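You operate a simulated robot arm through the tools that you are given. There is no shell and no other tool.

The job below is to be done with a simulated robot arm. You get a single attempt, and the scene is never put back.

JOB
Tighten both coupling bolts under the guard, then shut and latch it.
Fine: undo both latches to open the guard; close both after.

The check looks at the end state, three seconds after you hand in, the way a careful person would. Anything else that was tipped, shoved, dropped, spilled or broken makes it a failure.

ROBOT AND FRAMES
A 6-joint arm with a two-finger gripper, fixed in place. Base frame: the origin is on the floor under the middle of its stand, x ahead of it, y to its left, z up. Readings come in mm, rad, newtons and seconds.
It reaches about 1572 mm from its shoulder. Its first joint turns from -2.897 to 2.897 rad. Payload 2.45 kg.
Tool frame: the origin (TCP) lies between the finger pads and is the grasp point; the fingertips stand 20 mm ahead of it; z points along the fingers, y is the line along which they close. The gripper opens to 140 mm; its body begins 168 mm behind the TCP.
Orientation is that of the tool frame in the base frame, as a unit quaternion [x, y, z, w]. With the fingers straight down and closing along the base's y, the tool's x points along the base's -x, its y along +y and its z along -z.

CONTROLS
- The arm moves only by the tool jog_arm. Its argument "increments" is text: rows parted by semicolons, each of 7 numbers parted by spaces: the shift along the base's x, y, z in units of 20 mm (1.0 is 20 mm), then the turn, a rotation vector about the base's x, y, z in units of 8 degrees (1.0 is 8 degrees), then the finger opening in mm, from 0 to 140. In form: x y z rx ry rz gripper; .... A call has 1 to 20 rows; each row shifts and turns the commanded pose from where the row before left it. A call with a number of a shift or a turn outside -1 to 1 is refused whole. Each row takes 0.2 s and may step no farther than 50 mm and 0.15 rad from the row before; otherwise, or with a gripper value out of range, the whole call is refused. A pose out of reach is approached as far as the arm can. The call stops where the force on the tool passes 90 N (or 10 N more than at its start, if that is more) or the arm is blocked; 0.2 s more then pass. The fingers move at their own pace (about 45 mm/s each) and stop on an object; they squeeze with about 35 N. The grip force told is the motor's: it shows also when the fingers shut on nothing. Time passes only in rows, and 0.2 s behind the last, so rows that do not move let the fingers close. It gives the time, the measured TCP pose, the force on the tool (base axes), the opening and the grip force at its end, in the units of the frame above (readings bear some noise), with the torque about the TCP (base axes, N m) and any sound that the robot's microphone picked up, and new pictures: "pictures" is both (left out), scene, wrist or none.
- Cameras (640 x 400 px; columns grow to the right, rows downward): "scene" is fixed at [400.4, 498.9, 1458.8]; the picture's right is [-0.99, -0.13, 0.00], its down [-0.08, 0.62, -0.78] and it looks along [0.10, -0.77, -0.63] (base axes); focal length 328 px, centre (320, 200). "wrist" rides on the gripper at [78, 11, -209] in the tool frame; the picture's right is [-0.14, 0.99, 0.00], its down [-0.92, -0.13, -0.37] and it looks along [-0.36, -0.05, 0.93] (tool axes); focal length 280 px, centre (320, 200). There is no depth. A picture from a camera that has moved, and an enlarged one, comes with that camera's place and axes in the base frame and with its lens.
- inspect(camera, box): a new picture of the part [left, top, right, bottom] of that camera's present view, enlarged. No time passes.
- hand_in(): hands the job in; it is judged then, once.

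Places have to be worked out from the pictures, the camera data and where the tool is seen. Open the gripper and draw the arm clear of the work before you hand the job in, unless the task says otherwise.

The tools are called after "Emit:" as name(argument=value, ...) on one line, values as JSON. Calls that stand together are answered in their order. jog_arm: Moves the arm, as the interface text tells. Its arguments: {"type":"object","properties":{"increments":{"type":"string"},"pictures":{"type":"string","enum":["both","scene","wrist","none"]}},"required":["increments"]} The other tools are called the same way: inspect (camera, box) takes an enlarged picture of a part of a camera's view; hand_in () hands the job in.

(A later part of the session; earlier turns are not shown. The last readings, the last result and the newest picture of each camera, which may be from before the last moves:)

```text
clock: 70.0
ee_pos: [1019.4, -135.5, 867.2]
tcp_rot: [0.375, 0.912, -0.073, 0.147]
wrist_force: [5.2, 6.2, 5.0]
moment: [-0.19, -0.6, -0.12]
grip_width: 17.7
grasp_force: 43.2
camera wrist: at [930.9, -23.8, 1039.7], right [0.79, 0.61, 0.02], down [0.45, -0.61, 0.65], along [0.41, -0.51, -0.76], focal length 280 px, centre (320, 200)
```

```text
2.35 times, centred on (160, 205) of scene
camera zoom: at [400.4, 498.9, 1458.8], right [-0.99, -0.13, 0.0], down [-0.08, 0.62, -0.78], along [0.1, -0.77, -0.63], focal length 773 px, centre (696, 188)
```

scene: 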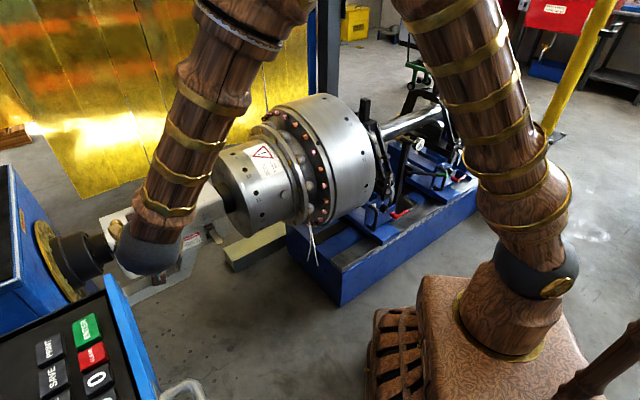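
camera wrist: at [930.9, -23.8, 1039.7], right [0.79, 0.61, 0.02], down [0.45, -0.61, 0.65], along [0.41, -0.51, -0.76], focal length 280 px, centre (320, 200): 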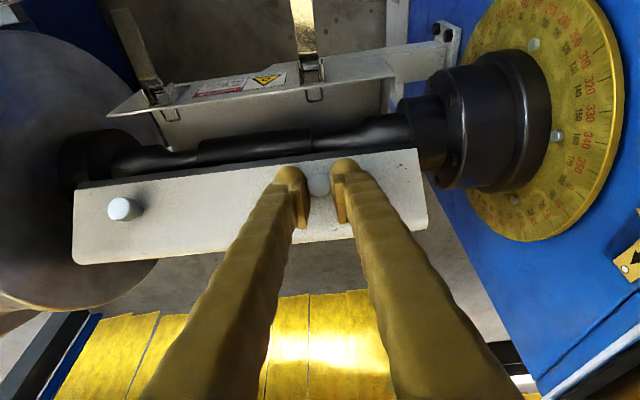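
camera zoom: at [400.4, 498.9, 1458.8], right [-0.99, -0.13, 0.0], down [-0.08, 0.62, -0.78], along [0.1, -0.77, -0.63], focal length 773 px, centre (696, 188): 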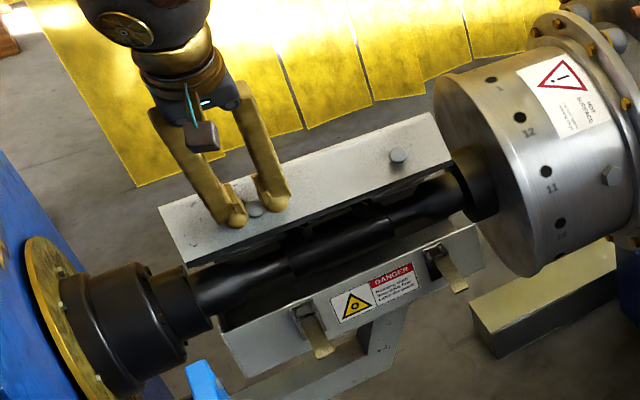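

The pads hold the knob head near its rounded front. I'll press 3 mm inward along the knob axis, then continue lifting.

Emit:
jog_arm(increments="0.078 -0.078 -0.1 0 0 0 0; 0.311 -0.311 0.31 0.309 0.309 0 0; 0.322 -0.322 0.28 0.309 0.309 0 0", pictures="none")

```text
clock: 70.8
ee_pos: [1032.4, -149.4, 878.8]
tcp_rot: [0.378, 0.92, -0.05, 0.093]
wrist_force: [-18.1, 9.8, 36.3]
moment: [-0.12, 0.04, 0.02]
grip_width: 19.0
grasp_force: 44.9
```

Grip is fuller (19.0 mm) but fingertips press the face a bit (~40 N), so I relieve 1 mm and continue.

Emit:
jog_arm(increments="0.310 -0.310 0.295 0.309 0.309 0 0; 0.335 -0.335 0.235 0.309 0.309 0 0; 0.354 -0.354 0.19 0.309 0.309 0 0", pictures="none")

```text
clock: 71.6
ee_pos: [1054.2, -169.4, 890.5]
tcp_rot: [0.38, 0.925, -0.015, 0.008]
wrist_force: [1.8, 1.3, 6.0]
moment: [-0.3, -0.29, -0.03]
grip_width: 19.1
grasp_force: 44.4
```

Forces are low again at ~60° open. Continue.

Emit:
jog_arm(increments="0.364 -0.364 0.165 0.309 0.309 0 0; 0.368 -0.368 0.13 0.309 0.309 0 0; 0.371 -0.371 0.10 0.309 0.309 0 0; 0.378 -0.378 0.065 0.309 0.309 0 0", pictures="wrist")

```text
clock: 72.6
ee_pos: [1082.8, -198.9, 900.2]
tcp_rot: [0.377, 0.92, 0.031, -0.105]
wrist_force: [-2.3, -6.0, -6.1]
moment: [-0.17, -0.07, 0.05]
grip_width: 18.8
grasp_force: 44.2
camera wrist: at [1073.4, -165.6, 1121.0], right [0.79, 0.61, -0.05], down [0.61, -0.77, 0.16], along [0.06, -0.16, -0.99], focal length 280 px, centre (320, 200)
```

wrist: 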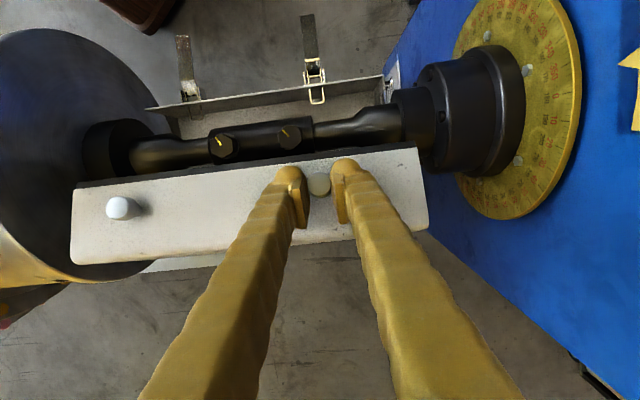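

The coupling with two bolts (with yellow marks) is now exposed. Continue opening past vertical.

Emit:
jog_arm(increments="0.378 -0.378 0.035 0.309 0.309 0 0; 0.378 -0.378 0 0.309 0.309 0 0; 0.378 -0.378 -0.03 0.309 0.309 0 0; 0.378 -0.378 -0.065 0.309 0.309 0 0", pictures="none")

```text
clock: 73.7
ee_pos: [1094.7, -211.0, 900.7]
tcp_rot: [0.363, 0.905, 0.081, -0.207]
wrist_force: [4.3, 8.9, -0.8]
moment: [0.61, 0.44, -0.18]
grip_width: 18.4
grasp_force: 43.4
out of reach, approached as far as the arm can: row 4
stopped in row 4: the force on the tool passed its limit at 97 N (the readings are from after the stop); the commanded pose is now the measured one
```

The arm stopped at ~80° of lid opening — either the lid's stop or an arm limit. Take a look.

Emit:
jog_arm(increments="0 0 0 0 0 0 0", pictures="both")

Emit:
inspect(camera="scene", box=[60, 80, 260, 290])

```text
clock: 74.1
ee_pos: [1094.3, -210.6, 901.2]
tcp_rot: [0.364, 0.904, 0.082, -0.207]
wrist_force: [9.8, 12.3, 0.6]
moment: [0.61, 0.39, -0.19]
grip_width: 18.1
grasp_force: 43.4
camera wrist: at [1118.6, -215.4, 1122.8], right [0.77, 0.63, -0.06], down [0.63, -0.78, -0.07], along [-0.09, 0.01, -1.0], focal length 280 px, centre (320, 200)
```

scene: 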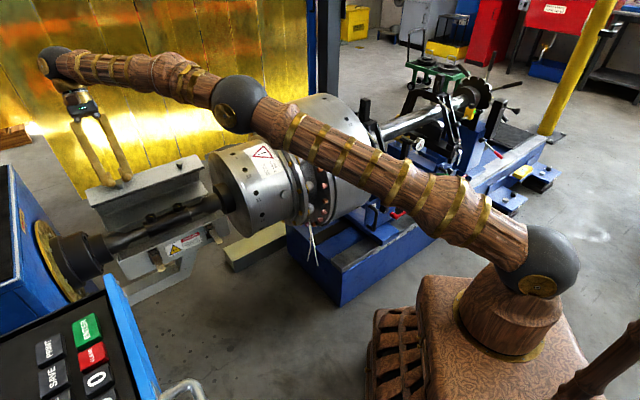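
wrist: 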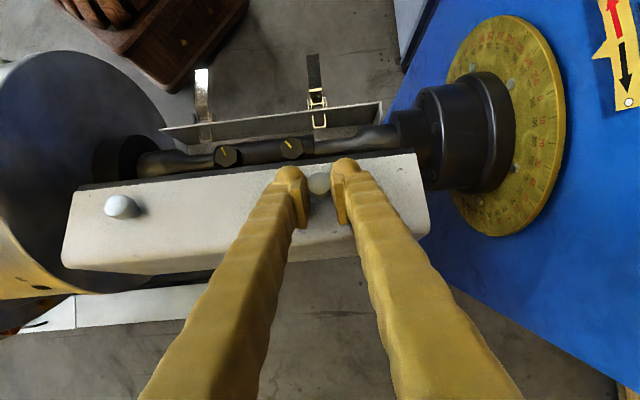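

```text
1.90 times, centred on (160, 185) of scene
camera zoom: at [400.4, 498.9, 1458.8], right [-0.99, -0.13, 0.0], down [-0.08, 0.62, -0.78], along [0.1, -0.77, -0.63], focal length 626 px, centre (625, 229)
```

zoom: 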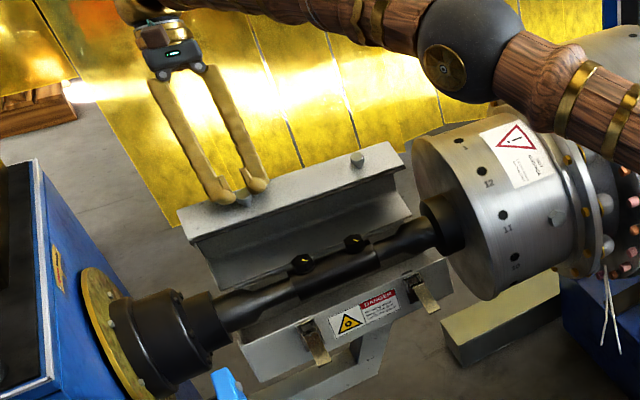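

The wrist is near its maximum reach because of the backward tilt, so it's an arm limit, not the lid. I'll rotate the tool back toward vertical in place, then guide the lid further back.

Emit:
jog_arm(increments="0 0 0 -0.442 -0.442 0 0; 0 0 0 -0.442 -0.442 0 0; 0 0 0 -0.442 -0.442 0 0; 0 0 0 -0.442 -0.442 0 0; 0 0 0 -0.35 -0.35 0 0", pictures="wrist")

```text
clock: 75.3
ee_pos: [1094.3, -211.3, 901.7]
tcp_rot: [0.373, 0.928, 0.0, -0.016]
wrist_force: [13.2, 19.1, 34.0]
moment: [0.98, 0.45, -0.27]
grip_width: 18.1
grasp_force: 42.9
camera wrist: at [1053.3, -150.3, 1112.4], right [0.79, 0.62, -0.01], down [0.58, -0.73, 0.34], along [0.2, -0.28, -0.94], focal length 280 px, centre (320, 200)
```

wrist: 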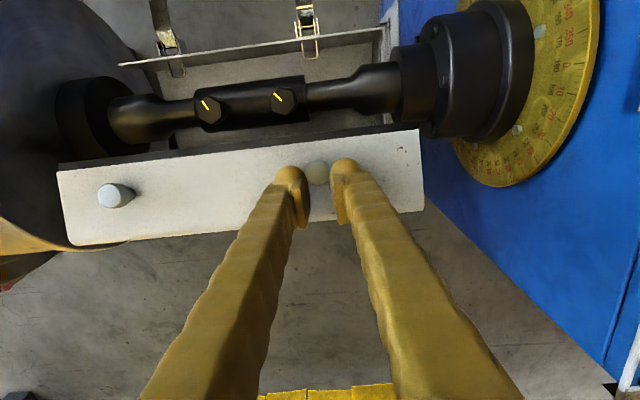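

Tool is vertical now. I relieve the downward press by 1.5 mm and push the lid further back.

Emit:
jog_arm(increments="0.25 -0.25 0.08 0 0 0 0; 0.3 -0.3 0 0 0 0 0; 0.3 -0.3 -0.03 0 0 0 0", pictures="none")

```text
clock: 76.1
ee_pos: [1109.8, -228.7, 899.8]
tcp_rot: [0.373, 0.928, -0.001, -0.018]
wrist_force: [1.5, -0.9, -1.4]
moment: [-0.09, -0.02, -0.01]
grip_width: 0.0
grasp_force: 29.4
```

The fingers slipped off the knob; check where the lid went.

Emit:
jog_arm(increments="0 0 0.3 0 0 0 0; 0 0 0.3 0 0 0 0", pictures="both")

Emit:
inspect(camera="scene", box=[60, 100, 260, 290])

```text
clock: 76.7
ee_pos: [1111.1, -226.9, 914.4]
tcp_rot: [0.375, 0.927, 0.0, -0.016]
wrist_force: [0.0, -0.2, 0.2]
moment: [0.01, 0.04, 0.0]
grip_width: 0.0
grasp_force: 29.5
camera wrist: at [1070.3, -167.7, 1124.4], right [0.79, 0.62, -0.02], down [0.59, -0.73, 0.34], along [0.2, -0.28, -0.94], focal length 280 px, centre (320, 200)
```

scene: 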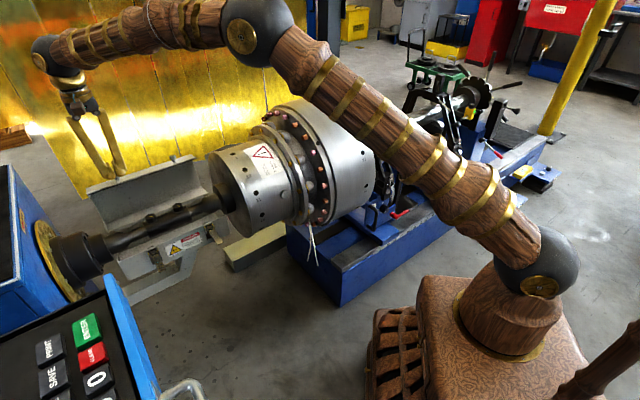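
wrist: 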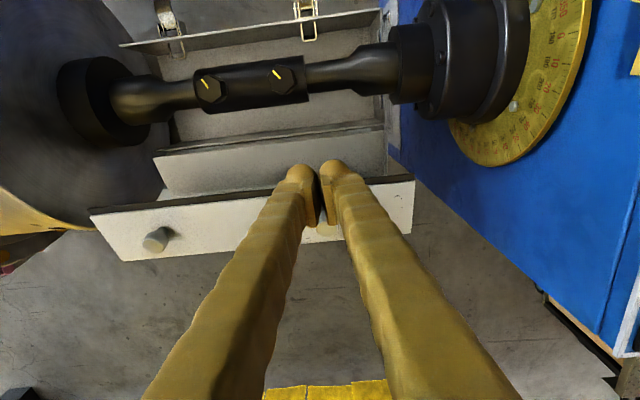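

```text
2.11 times, centred on (160, 195) of scene
camera zoom: at [400.4, 498.9, 1458.8], right [-0.99, -0.13, 0.0], down [-0.08, 0.62, -0.78], along [0.1, -0.77, -0.63], focal length 692 px, centre (657, 210)
```

zoom: 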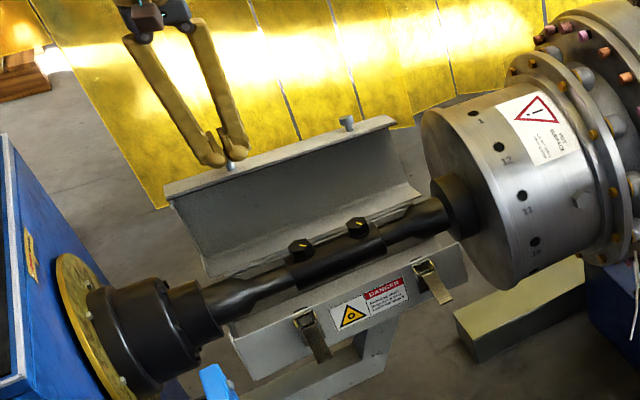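

The lid has fallen open and rests past vertical. Now inspect the two bolts and their yellow marks.

Emit:
inspect(camera="wrist", box=[170, 40, 340, 130])

Emit:
inspect(camera="scene", box=[130, 195, 200, 235])

Emit:
inspect(camera="wrist", box=[60, 0, 420, 220])

```text
3.76 times, centred on (255, 85) of wrist
camera zoom: at [1070.3, -167.7, 1124.4], right [0.79, 0.62, -0.02], down [0.59, -0.73, 0.34], along [0.2, -0.28, -0.94], focal length 1056 px, centre (565, 633)
```

zoom: 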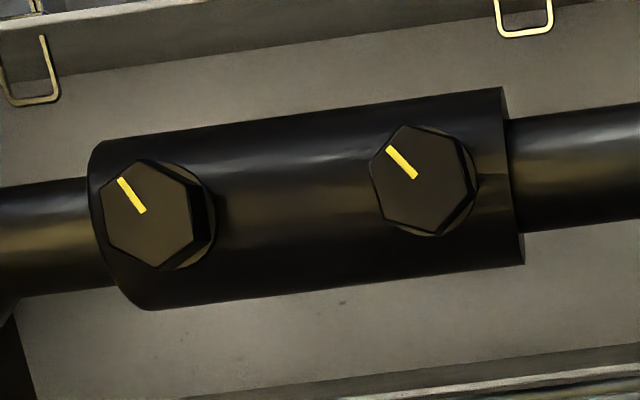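

```text
9.14 times, centred on (165, 215) of scene
camera zoom: at [400.4, 498.9, 1458.8], right [-0.99, -0.13, 0.0], down [-0.08, 0.62, -0.78], along [0.1, -0.77, -0.63], focal length 3003 px, centre (1737, 63)
```

zoom: 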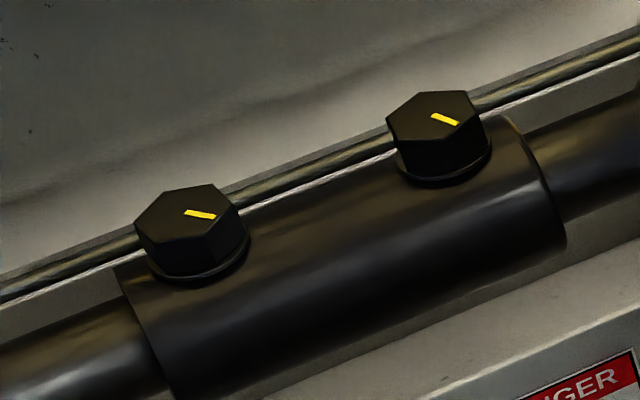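

```text
1.78 times, centred on (240, 110) of wrist
camera zoom: at [1070.3, -167.7, 1124.4], right [0.79, 0.62, -0.02], down [0.59, -0.73, 0.34], along [0.2, -0.28, -0.94], focal length 498 px, centre (462, 360)
```

zoom: 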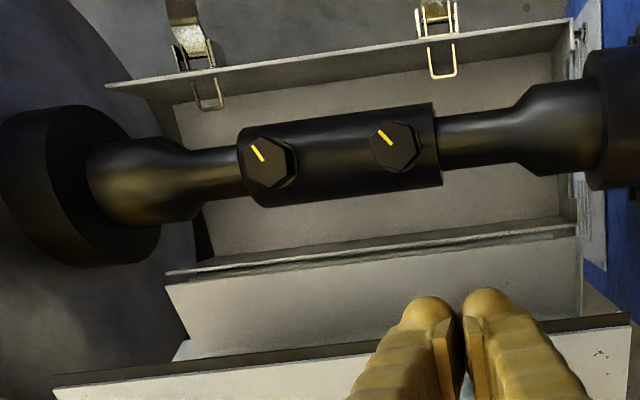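

Two hex-head bolts with yellow marks: A at ≈(958,−243,778) and B at ≈(1017.5,−185,777), axes vertical. I'll move straight above bolt B with the gripper open to view hex orientation.

Emit:
jog_arm(increments="-0.936 0.416 0 0 0 0 120; -0.936 0.416 0 0 0 0 120; -0.936 0.416 0 0 0 0 120; -0.936 0.416 -0.4 0 0 0 120; -0.936 0.416 -0.8 0 0 0 120; 0 0 -0.5 0 0 0 120; 0 0 0 0 0 0 120", pictures="both")

Emit:
inspect(camera="wrist", box=[180, 130, 420, 280])

```text
clock: 78.3
ee_pos: [1016.8, -187.4, 880.0]
tcp_rot: [0.374, 0.927, 0.0, -0.015]
wrist_force: [-0.1, -0.4, -0.5]
moment: [-0.01, 0.02, 0.02]
grip_width: 120.1
grasp_force: 0.1
camera wrist: at [976.6, -126.0, 1091.0], right [0.79, 0.62, -0.02], down [0.59, -0.73, 0.34], along [0.2, -0.28, -0.94], focal length 280 px, centre (320, 200)
```

scene: 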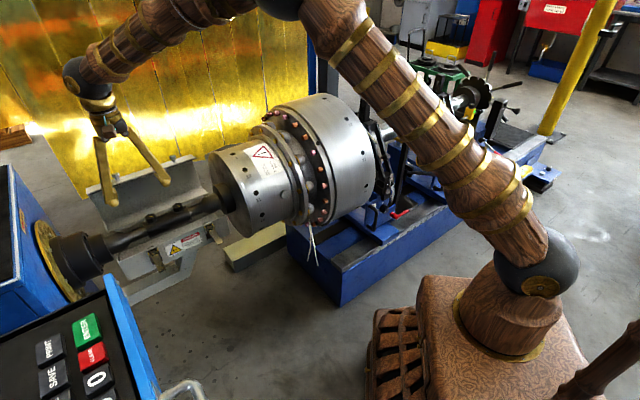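
wrist: 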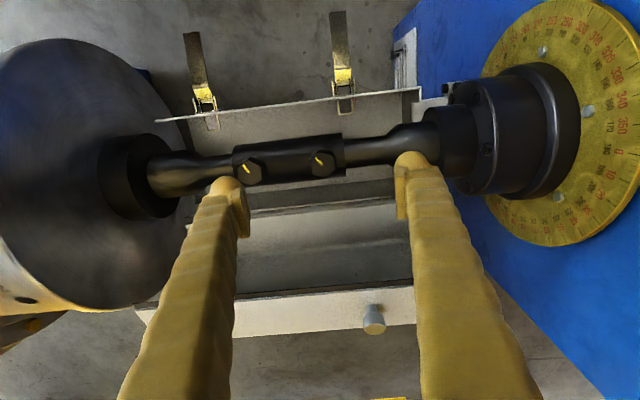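

```text
2.67 times, centred on (300, 205) of wrist
camera zoom: at [976.6, -126.0, 1091.0], right [0.79, 0.62, -0.02], down [0.59, -0.73, 0.34], along [0.2, -0.28, -0.94], focal length 748 px, centre (373, 187)
```

zoom: 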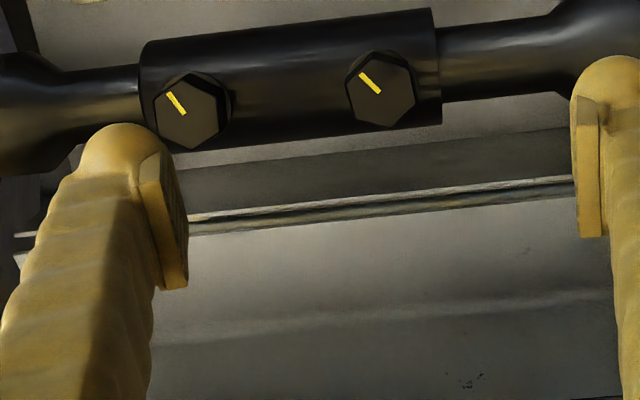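

Both bolts are clear. Zoom further for the hex orientation of each head.

Emit:
inspect(camera="wrist", box=[300, 140, 345, 185])

Emit:
inspect(camera="wrist", box=[228, 148, 273, 193])

```text
8.89 times, centred on (322, 162) of wrist
camera zoom: at [976.6, -126.0, 1091.0], right [0.79, 0.62, -0.02], down [0.59, -0.73, 0.34], along [0.2, -0.28, -0.94], focal length 2492 px, centre (298, 533)
```

zoom: 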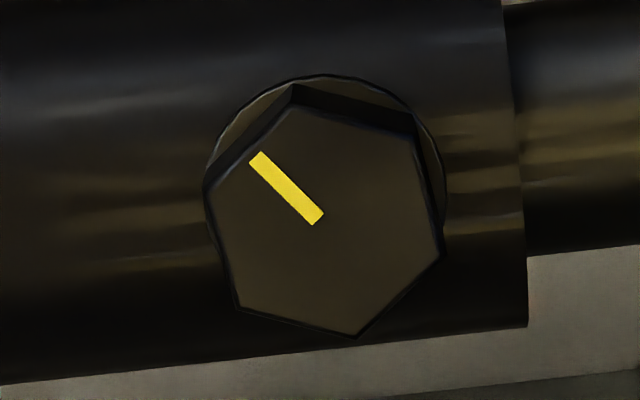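

```text
8.89 times, centred on (250, 170) of wrist
camera zoom: at [976.6, -126.0, 1091.0], right [0.79, 0.62, -0.02], down [0.59, -0.73, 0.34], along [0.2, -0.28, -0.94], focal length 2492 px, centre (938, 462)
```

zoom: 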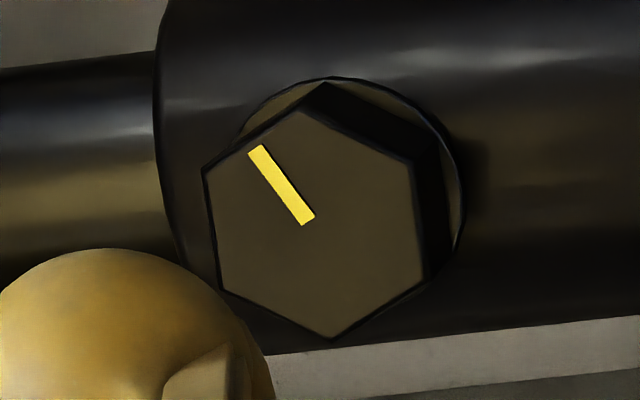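

Hex orientations: B's flats normals at ≈ −6°/54°/114°, A's at ≈ 40°/100°/160° (marks point ≈172° and 161°). I'll align over B with closing direction ≈54° and descend partway to verify.

Emit:
jog_arm(increments="0.02 0.12 0 -0.08 -0.2 0 60; 0 0 0 0 0 0.51 60; 0 0 -0.8 0 0 0.51 60; 0 0 -0.8 0 0 0 60; 0 0 -0.8 0 0 0 60; 0 0 -0.6 0 0 0 60; 0 0 0 0 0 0 60", pictures="wrist")

Emit:
inspect(camera="wrist", box=[250, 120, 390, 230])

```text
clock: 79.9
ee_pos: [1018.0, -184.1, 820.0]
tcp_rot: [0.307, 0.952, -0.001, 0.0]
wrist_force: [0.4, -0.4, -0.7]
moment: [0.01, 0.02, 0.0]
grip_width: 60.1
grasp_force: 0.1
camera wrist: at [962.6, -128.7, 1028.8], right [0.69, 0.72, 0.0], down [0.67, -0.64, 0.37], along [0.26, -0.25, -0.93], focal length 280 px, centre (320, 200)
```

wrist: 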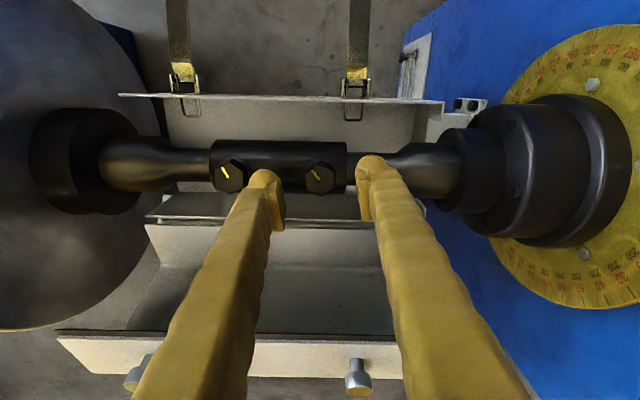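

```text
3.64 times, centred on (320, 175) of wrist
camera zoom: at [962.6, -128.7, 1028.8], right [0.69, 0.72, 0.0], down [0.67, -0.64, 0.37], along [0.26, -0.25, -0.93], focal length 1020 px, centre (320, 291)
```

zoom: 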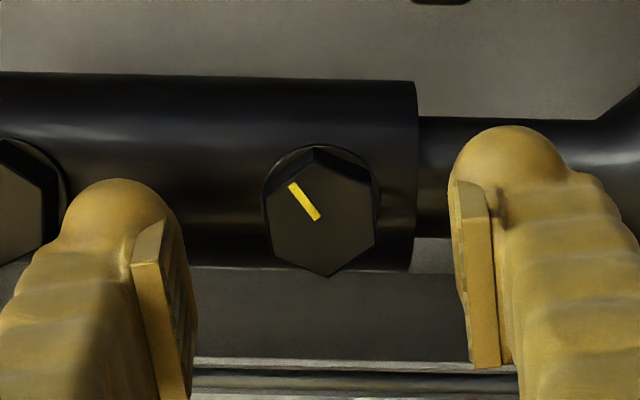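

Flats are parallel to the pads. I'll shift 2 mm toward −n to centre, descend to z≈783 and close on bolt B.

Emit:
jog_arm(increments="0.07 -0.07 -0.6 0 0 0 60; 0 0 -0.6 0 0 0 60; 0 0 -0.6 0 0 0 60; 0 0 0 0 0 0 60", pictures="wrist")

Emit:
inspect(camera="wrist", box=[250, 130, 390, 240])

```text
clock: 80.9
ee_pos: [1019.9, -186.4, 784.7]
tcp_rot: [0.307, 0.952, 0.0, -0.002]
wrist_force: [-0.1, 0.8, 0.4]
moment: [0.01, 0.01, 0.02]
grip_width: 60.0
grasp_force: 0.1
camera wrist: at [964.6, -130.9, 992.9], right [0.69, 0.72, 0.0], down [0.67, -0.64, 0.37], along [0.26, -0.25, -0.93], focal length 280 px, centre (320, 200)
```

wrist: 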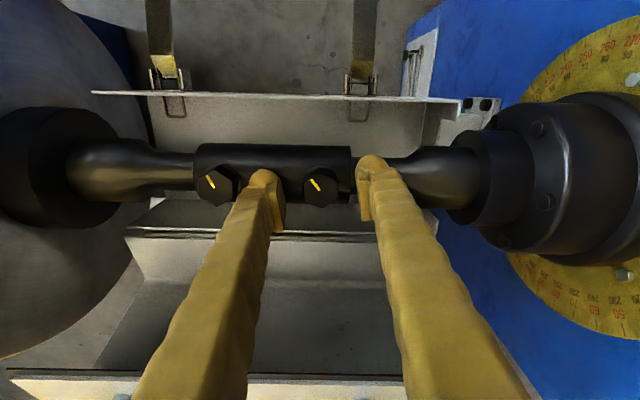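

```text
3.64 times, centred on (320, 185) of wrist
camera zoom: at [964.6, -130.9, 992.9], right [0.69, 0.72, 0.0], down [0.67, -0.64, 0.37], along [0.26, -0.25, -0.93], focal length 1020 px, centre (320, 254)
```

zoom: 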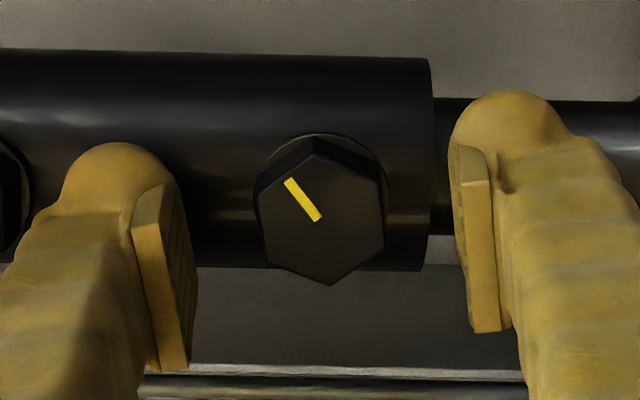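

Bolt B is centred in both directions. Close on the hex head.

Emit:
jog_arm(increments="0 0 0 0 0 0 40; 0 0 0 0 0 0 28; 0 0 0 0 0 0 20; 0 0 0 0 0 0 15", pictures="wrist")

Emit:
inspect(camera="wrist", box=[250, 130, 390, 240])

```text
clock: 81.9
ee_pos: [1020.0, -184.6, 784.3]
tcp_rot: [0.306, 0.952, 0.0, -0.001]
wrist_force: [5.3, 10.4, -1.4]
moment: [0.11, -0.1, 0.01]
grip_width: 27.0
grasp_force: 38.4
camera wrist: at [964.8, -130.3, 993.0], right [0.69, 0.72, 0.0], down [0.67, -0.64, 0.37], along [0.26, -0.25, -0.93], focal length 280 px, centre (320, 200)
```

wrist: 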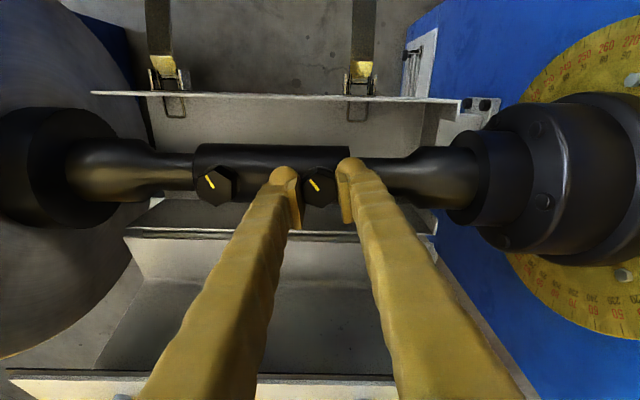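

```text
3.64 times, centred on (320, 185) of wrist
camera zoom: at [964.8, -130.3, 993.0], right [0.69, 0.72, 0.0], down [0.67, -0.64, 0.37], along [0.26, -0.25, -0.93], focal length 1020 px, centre (320, 254)
```

zoom: 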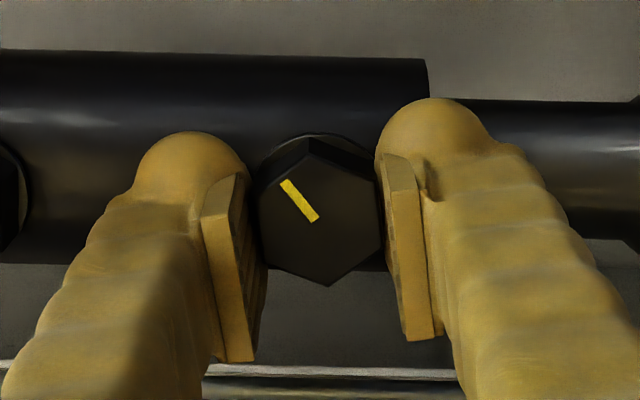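

Gripped on flats (27.0 mm). Now turn clockwise (−z) in small steps, watching the torque.

Emit:
jog_arm(increments="0 0 0 0 0 -0.75 10; 0 0 0 0 0 -0.75 10; 0 0 0 0 0 -0.75 10", pictures="wrist")

Emit:
inspect(camera="wrist", box=[250, 130, 390, 240])

```text
clock: 82.7
ee_pos: [1020.0, -185.5, 783.3]
tcp_rot: [0.452, 0.892, 0.0, -0.001]
wrist_force: [-2.5, 7.4, 4.9]
moment: [0.14, 0.07, 0.03]
grip_width: 26.9
grasp_force: 44.9
camera wrist: at [984.1, -115.9, 993.0], right [0.88, 0.47, 0.0], down [0.44, -0.82, 0.37], along [0.17, -0.32, -0.93], focal length 280 px, centre (320, 200)
```

wrist: 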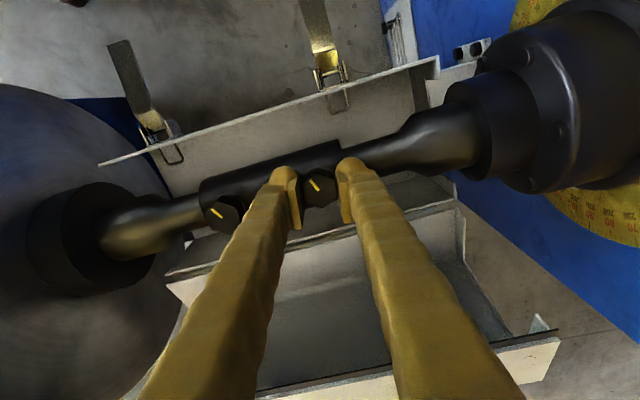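

```text
3.64 times, centred on (320, 185) of wrist
camera zoom: at [984.1, -115.9, 993.0], right [0.88, 0.47, 0.0], down [0.44, -0.82, 0.37], along [0.17, -0.32, -0.93], focal length 1020 px, centre (320, 254)
```

zoom: 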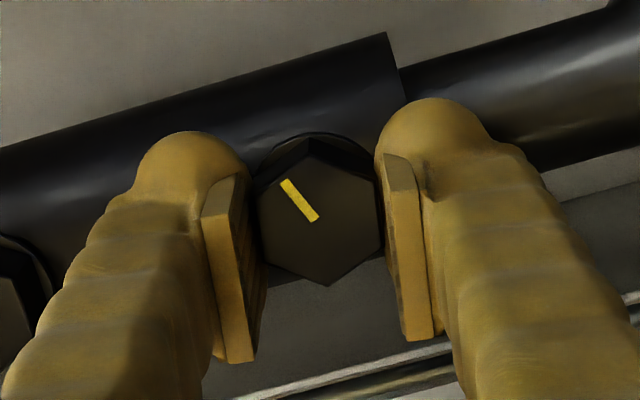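

The bolt turns with the gripper with little torque. Keep turning clockwise.

Emit:
jog_arm(increments="0 0 0 0 0 -0.75 10; 0 0 0 0 0 -0.75 10; 0 0 0 0 0 -0.75 10; 0 0 0 0 0 -0.75 10; 0 0 0 0 0 -0.75 10", pictures="wrist")

```text
clock: 83.9
ee_pos: [1017.7, -185.9, 783.8]
tcp_rot: [0.668, 0.744, -0.001, -0.002]
wrist_force: [-30.7, -5.8, 14.1]
moment: [-0.08, 0.36, 0.06]
grip_width: 26.9
grasp_force: 45.3
camera wrist: at [1022.8, -107.2, 993.0], right [1.0, -0.03, 0.0], down [-0.03, -0.93, 0.37], along [-0.01, -0.37, -0.93], focal length 280 px, centre (320, 200)
```

wrist: 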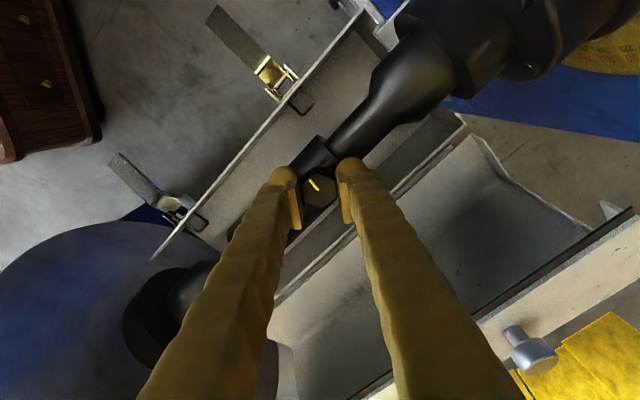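

48° turned with negligible torque (0.06 N·m); some side load building, so I shift −1 mm in x and keep turning.

Emit:
jog_arm(increments="-0.06 -0.01 0.02 0 0 -0.75 10; 0 0 0 0 0 -0.75 10; 0 0 0 0 0 -0.75 10; 0 0 0 0 0 -0.75 10; 0 0 0 0 0 -0.75 10", pictures="wrist")

```text
clock: 85.1
ee_pos: [1016.3, -185.8, 784.5]
tcp_rot: [0.838, 0.546, 0.0, -0.001]
wrist_force: [-49.2, -8.4, 4.4]
moment: [-0.04, 0.57, 0.11]
grip_width: 26.8
grasp_force: 44.9
camera wrist: at [1060.6, -118.9, 992.9], right [0.85, -0.53, 0.0], down [-0.49, -0.79, 0.37], along [-0.2, -0.31, -0.93], focal length 280 px, centre (320, 200)
```

wrist: 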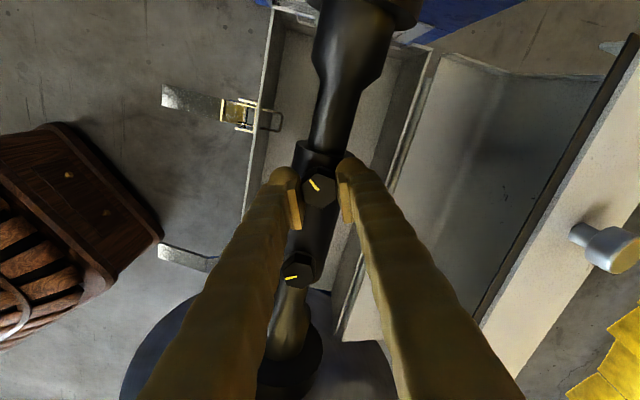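

78° turned, torque still low (0.11 N·m). Correct −2 mm in x and continue.

Emit:
jog_arm(increments="-0.1 -0.01 0 0 0 -0.5 10; 0 0 0 0 0 -0.75 10; 0 0 0 0 0 -0.75 10", pictures="none")

```text
clock: 85.9
ee_pos: [1015.2, -185.2, 783.7]
tcp_rot: [0.905, 0.425, 0.001, -0.002]
wrist_force: [-25.4, -2.5, -7.4]
moment: [0.14, 0.1, 0.05]
grip_width: 27.2
grasp_force: 44.9
```

94°, still freely turning. Continue.

Emit:
jog_arm(increments="-0.03 0 0 0 0 -0.75 10; 0 0 0 0 0 -0.75 10; 0 0 0 0 0 -0.75 10; 0 0 0 0 0 -0.75 10", pictures="wrist")

Emit:
inspect(camera="wrist", box=[250, 130, 390, 240])

```text
clock: 86.9
ee_pos: [1017.0, -185.1, 784.3]
tcp_rot: [0.974, 0.227, 0.001, -0.001]
wrist_force: [-8.9, 18.3, -9.3]
moment: [0.17, 0.16, 0.03]
grip_width: 27.0
grasp_force: 45.1
camera wrist: at [1091.9, -159.9, 993.1], right [0.31, -0.95, 0.0], down [-0.88, -0.29, 0.37], along [-0.35, -0.11, -0.93], focal length 280 px, centre (320, 200)
```

wrist: 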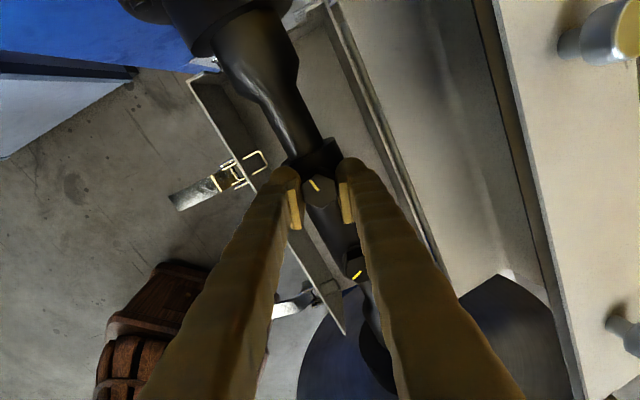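

```text
3.64 times, centred on (320, 185) of wrist
camera zoom: at [1091.9, -159.9, 993.1], right [0.31, -0.95, 0.0], down [-0.88, -0.29, 0.37], along [-0.35, -0.11, -0.93], focal length 1020 px, centre (320, 254)
```

zoom: 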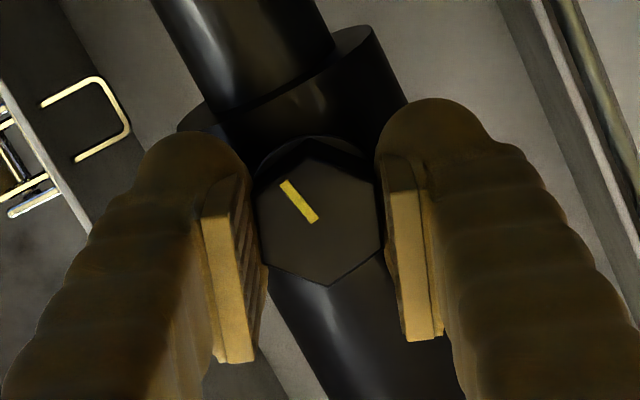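

118° so far, torque still ~0. Continue turning.

Emit:
jog_arm(increments="0 0 0 0 0 -0.75 10; 0 0 0 0 0 -0.75 10; 0 0 0 0 0 -0.75 10; 0 0 0 0 0 -0.75 10", pictures="none")

```text
clock: 87.9
ee_pos: [1014.9, -184.4, 783.7]
tcp_rot: [1.0, 0.019, 0.001, -0.001]
wrist_force: [-20.1, 48.6, -3.2]
moment: [0.49, 0.27, 1.01]
grip_width: 29.8
grasp_force: 45.1
```

Torque jumped to ~1 N·m and the pads started camming on the hex (29.8 mm) — the bolt seems to have seated. Check the mark.

Emit:
inspect(camera="wrist", box=[250, 130, 390, 240])

Emit:
inspect(camera="wrist", box=[0, 0, 640, 400])

```text
3.64 times, centred on (320, 185) of wrist
camera zoom: at [1095.3, -191.6, 993.3], right [-0.1, -1.0, 0.0], down [-0.93, 0.09, 0.37], along [-0.37, 0.04, -0.93], focal length 1020 px, centre (320, 254)
```

zoom: 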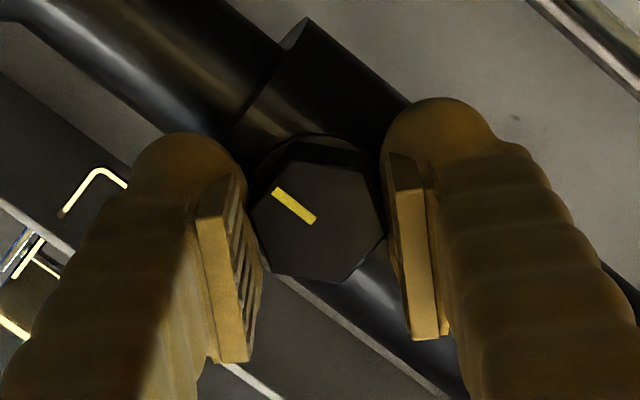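

```text
1.00 times, centred on (320, 200) of wrist (not enlarged: the box is as wide or as high as the picture)
camera zoom: at [1095.3, -191.6, 993.3], right [-0.1, -1.0, 0.0], down [-0.93, 0.09, 0.37], along [-0.37, 0.04, -0.93], focal length 280 px, centre (320, 200)
```

zoom: 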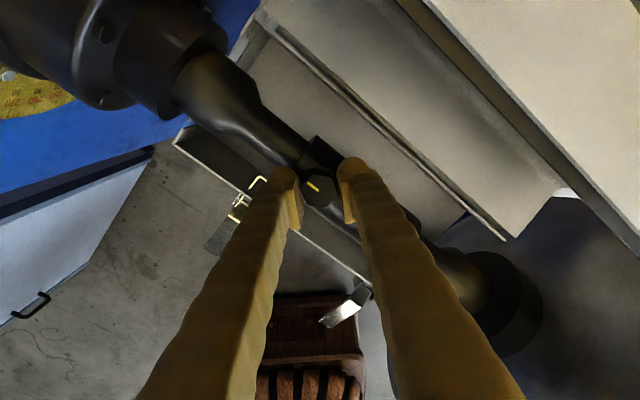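

The mark is now aligned exactly with the shaft axis and the bolt stalled there — B is tight. I'll open the gripper without turning back, then check the mark.

Emit:
jog_arm(increments="0 0 0 0 0 0 35; 0 0 0 0 0 0 45; 0 0 0 0 0 0 60", pictures="wrist")

Emit:
inspect(camera="wrist", box=[250, 130, 390, 240])

```text
clock: 88.7
ee_pos: [1015.9, -185.9, 784.9]
tcp_rot: [1.0, 0.021, 0.0, -0.001]
wrist_force: [-1.8, 0.6, 0.5]
moment: [0.03, -0.02, -0.01]
grip_width: 59.9
grasp_force: 0.0
camera wrist: at [1095.3, -193.6, 993.5], right [-0.1, -1.0, 0.0], down [-0.93, 0.09, 0.37], along [-0.36, 0.04, -0.93], focal length 280 px, centre (320, 200)
```

wrist: 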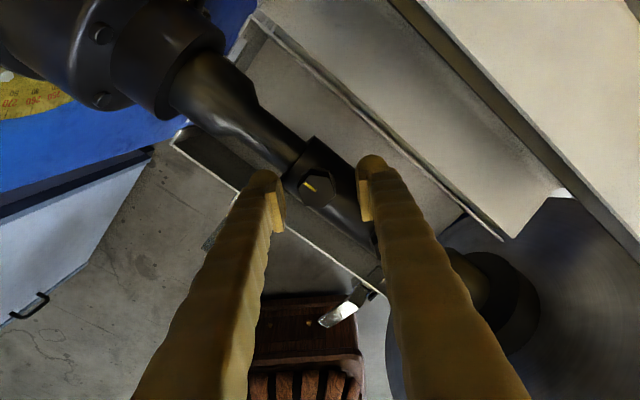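

```text
3.64 times, centred on (320, 185) of wrist
camera zoom: at [1095.3, -193.6, 993.5], right [-0.1, -1.0, 0.0], down [-0.93, 0.09, 0.37], along [-0.36, 0.04, -0.93], focal length 1020 px, centre (320, 254)
```

zoom: 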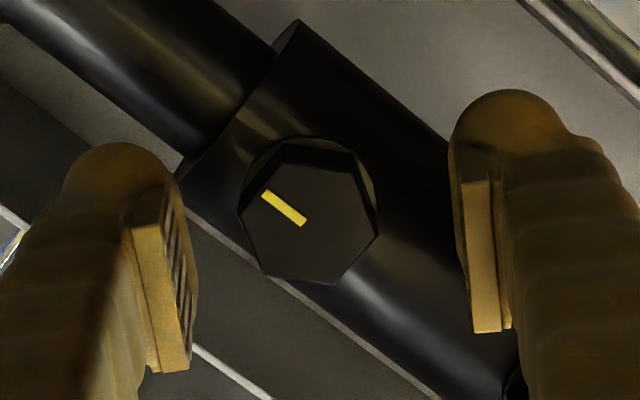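

B's mark remains aligned after release. Now raise, rotate back CCW to closing angle ≈41° (matching A's flats) and move over bolt A.

Emit:
jog_arm(increments="0 0 0.95 0 0 0 60; 0 0 0.95 0 0 0 60; 0 0 0.95 0 0 0 60; 0 0 0.9 0 0 0 60; -0.18 -0.175 0 0 0 1 60; -0.18 -0.175 0 0 0 1 60; -0.18 -0.175 0 0 0 1 60; -0.18 -0.175 0 0 0 1 60; -0.18 -0.175 0 0 0 1 60; -0.18 -0.175 0 0 0 1 60; -0.18 -0.175 0 0 0 1 60; -0.18 -0.175 0 0 0 1 60; -0.18 -0.175 0 0 0 1 60; -0.18 -0.175 0 0 0 1 60; -0.18 -0.175 0 0 0 1 60; -0.18 -0.175 0 0 0 1 60; -0.18 -0.175 0 0 0 1 60; -0.18 -0.175 0 0 0 1 60; -0.18 -0.175 0 0 0 1 60; -0.18 -0.175 0 0 0 1 60", pictures="both")

Emit:
inspect(camera="wrist", box=[250, 110, 390, 220])

```text
clock: 92.9
ee_pos: [960.0, -241.4, 859.9]
tcp_rot: [0.419, 0.908, 0.0, -0.001]
wrist_force: [-0.6, -0.5, 0.1]
moment: [0.01, 0.02, -0.02]
grip_width: 59.9
grasp_force: 0.0
camera wrist: at [917.8, -175.3, 1068.6], right [0.84, 0.54, 0.0], down [0.5, -0.78, 0.37], along [0.2, -0.31, -0.93], focal length 280 px, centre (320, 200)
```

scene: 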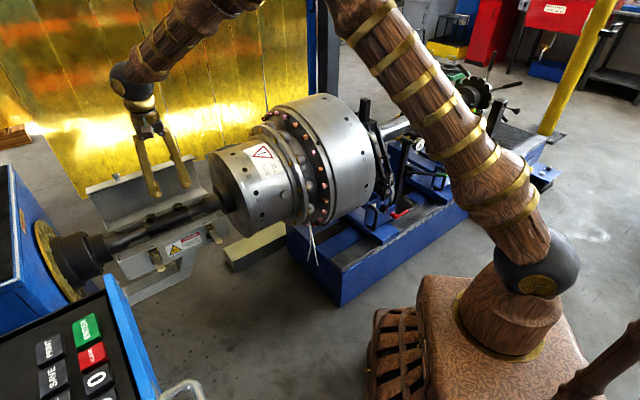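
wrist: 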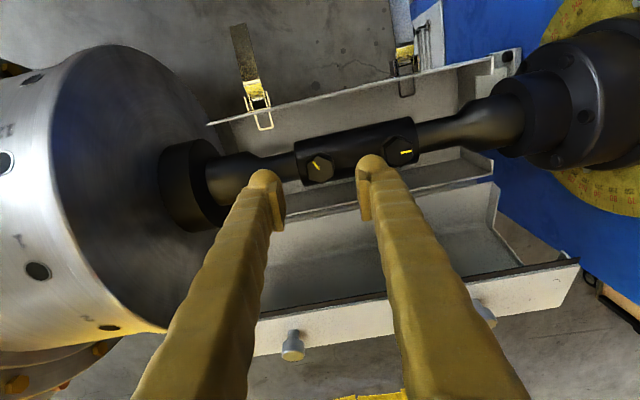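

```text
3.64 times, centred on (320, 165) of wrist
camera zoom: at [917.8, -175.3, 1068.6], right [0.84, 0.54, 0.0], down [0.5, -0.78, 0.37], along [0.2, -0.31, -0.93], focal length 1020 px, centre (320, 327)
```

zoom: 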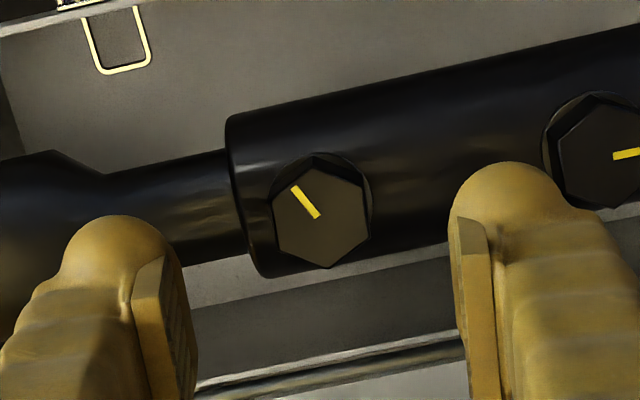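

Hex A is aligned with the pads, and B's mark (right edge) points along the shaft. Using the B calibration, I shift about 2 mm and descend onto A, then close.

Emit:
jog_arm(increments="-0.09 0.02 -0.95 0 0 0 60; 0 0 -0.95 0 0 0 60; 0 0 -0.95 0 0 0 60; 0 0 -0.93 0 0 0 60; 0 0 0 0 0 0 60", pictures="wrist")

Emit:
inspect(camera="wrist", box=[250, 130, 390, 240])

```text
clock: 94.1
ee_pos: [956.8, -242.3, 783.9]
tcp_rot: [0.42, 0.907, -0.001, -0.001]
wrist_force: [-0.8, -0.3, -0.9]
moment: [-0.01, 0.01, 0.0]
grip_width: 59.9
grasp_force: 0.1
camera wrist: at [916.0, -175.3, 992.8], right [0.84, 0.54, 0.0], down [0.5, -0.79, 0.37], along [0.19, -0.31, -0.93], focal length 280 px, centre (320, 200)
```

wrist: 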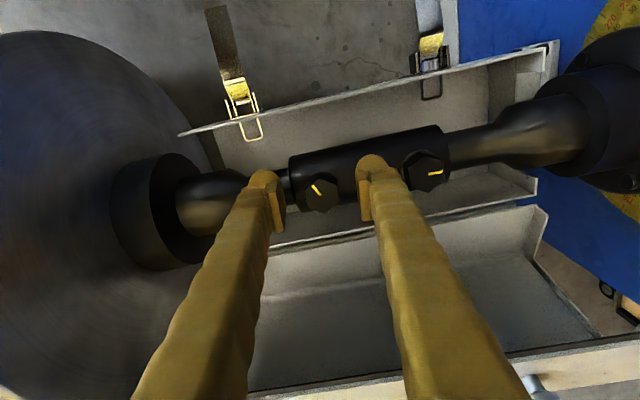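

```text
3.64 times, centred on (320, 185) of wrist
camera zoom: at [916.0, -175.3, 992.8], right [0.84, 0.54, 0.0], down [0.5, -0.79, 0.37], along [0.19, -0.31, -0.93], focal length 1020 px, centre (320, 254)
```

zoom: 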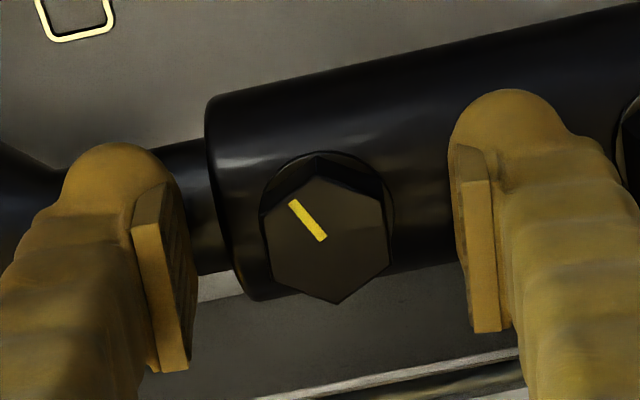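

A is nearly centred; shift ~1 mm along the closing direction and close.

Emit:
jog_arm(increments="0.045 0.03 0 0 0 0 40; 0 0 0 0 0 0 28; 0 0 0 0 0 0 20; 0 0 0 0 0 0 10", pictures="wrist")

Emit:
inspect(camera="wrist", box=[250, 130, 390, 240])

```text
clock: 95.1
ee_pos: [955.5, -242.0, 783.7]
tcp_rot: [0.42, 0.908, -0.001, -0.001]
wrist_force: [0.3, 1.4, 4.9]
moment: [0.04, -0.1, 0.0]
grip_width: 27.1
grasp_force: 38.4
camera wrist: at [916.8, -174.4, 993.0], right [0.84, 0.54, 0.0], down [0.5, -0.79, 0.37], along [0.2, -0.31, -0.93], focal length 280 px, centre (320, 200)
```

wrist: 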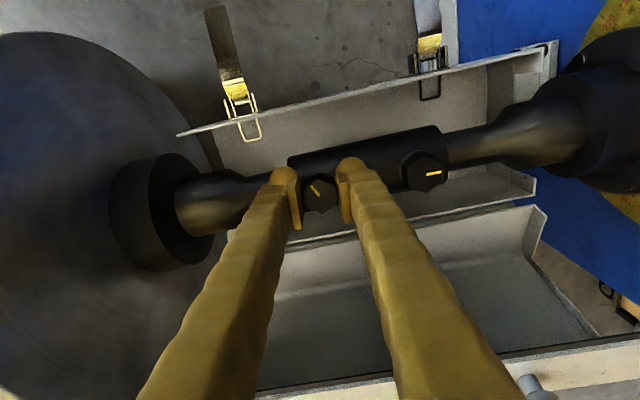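

```text
3.64 times, centred on (320, 185) of wrist
camera zoom: at [916.8, -174.4, 993.0], right [0.84, 0.54, 0.0], down [0.5, -0.79, 0.37], along [0.2, -0.31, -0.93], focal length 1020 px, centre (320, 254)
```

zoom: 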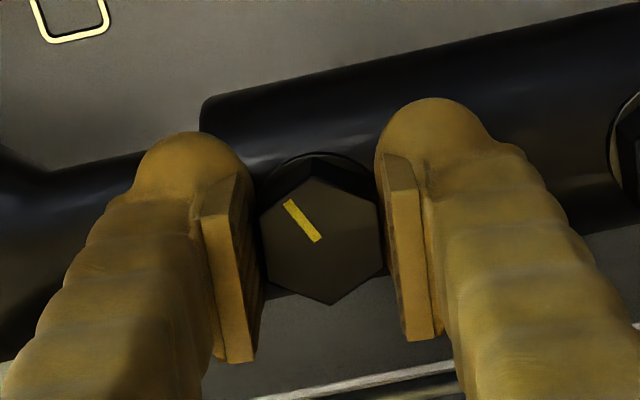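

Gripped flat-on (27.1 mm) with no side load. Turn A clockwise.

Emit:
jog_arm(increments="0 0 0 0 0 -0.75 10; 0 0 0 0 0 -0.75 10; 0 0 0 0 0 -0.75 10; 0 0 0 0 0 -0.75 10; 0 0 0 0 0 -0.75 10", pictures="none")

```text
clock: 96.3
ee_pos: [958.7, -240.9, 784.3]
tcp_rot: [0.641, 0.767, 0.001, -0.001]
wrist_force: [22.1, 3.0, 2.1]
moment: [-0.15, -0.26, 0.03]
grip_width: 26.7
grasp_force: 44.9
```

30° turned, torque negligible. Small +x correction and continue.

Emit:
jog_arm(increments="0.035 0 0 0 0 -0.75 10; 0 0 0 0 0 -0.75 10; 0 0 0 0 0 -0.75 10; 0 0 0 0 0 -0.75 10; 0 0 0 0 0 -0.75 10", pictures="none")

```text
clock: 97.5
ee_pos: [959.5, -239.7, 783.6]
tcp_rot: [0.819, 0.574, 0.001, -0.001]
wrist_force: [48.1, -0.8, -0.8]
moment: [-0.24, -0.44, 0.08]
grip_width: 27.1
grasp_force: 44.8
```

60° turned; correct +1.4 mm along the closing axis and continue.

Emit:
jog_arm(increments="0.07 -0.025 0 0 0 -0.75 10; 0 0 0 0 0 -0.75 10; 0 0 0 0 0 -0.75 10; 0 0 0 0 0 -0.75 10", pictures="wrist")

Emit:
inspect(camera="wrist", box=[250, 130, 390, 240])

```text
clock: 98.5
ee_pos: [960.7, -241.8, 783.8]
tcp_rot: [0.92, 0.392, 0.001, 0.0]
wrist_force: [42.7, -1.9, 8.1]
moment: [-0.11, -0.44, 0.09]
grip_width: 27.0
grasp_force: 45.5
camera wrist: at [1023.0, -192.5, 993.0], right [0.62, -0.79, 0.0], down [-0.73, -0.58, 0.37], along [-0.29, -0.23, -0.93], focal length 280 px, centre (320, 200)
```

wrist: 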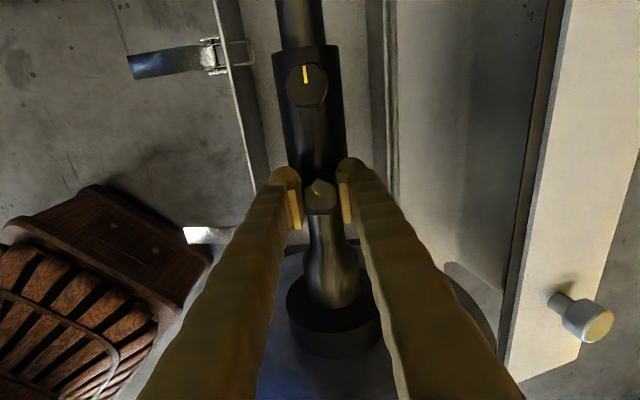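

```text
3.64 times, centred on (320, 185) of wrist
camera zoom: at [1023.0, -192.5, 993.0], right [0.62, -0.79, 0.0], down [-0.73, -0.58, 0.37], along [-0.29, -0.23, -0.93], focal length 1020 px, centre (320, 254)
```

zoom: 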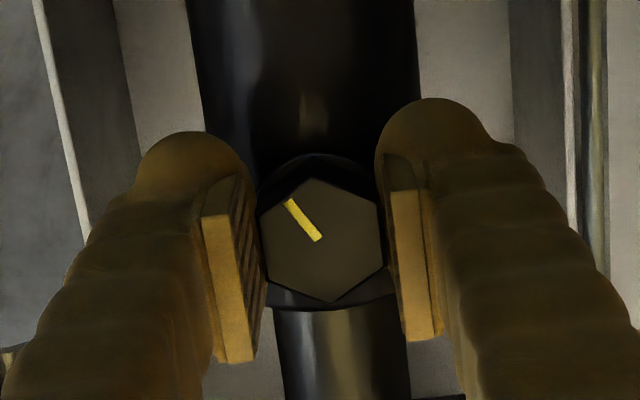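

84° turned; ~32° remain to alignment. Correct slightly and continue.

Emit:
jog_arm(increments="0.045 -0.03 0 0 0 -0.75 10; 0 0 0 0 0 -0.75 10; 0 0 0 0 0 -0.75 10; 0 0 0 0 0 -0.75 10", pictures="none")

```text
clock: 99.5
ee_pos: [960.4, -242.1, 783.0]
tcp_rot: [0.981, 0.193, 0.001, -0.001]
wrist_force: [29.9, -3.8, 14.8]
moment: [-0.03, -0.38, 0.04]
grip_width: 27.1
grasp_force: 44.6
```

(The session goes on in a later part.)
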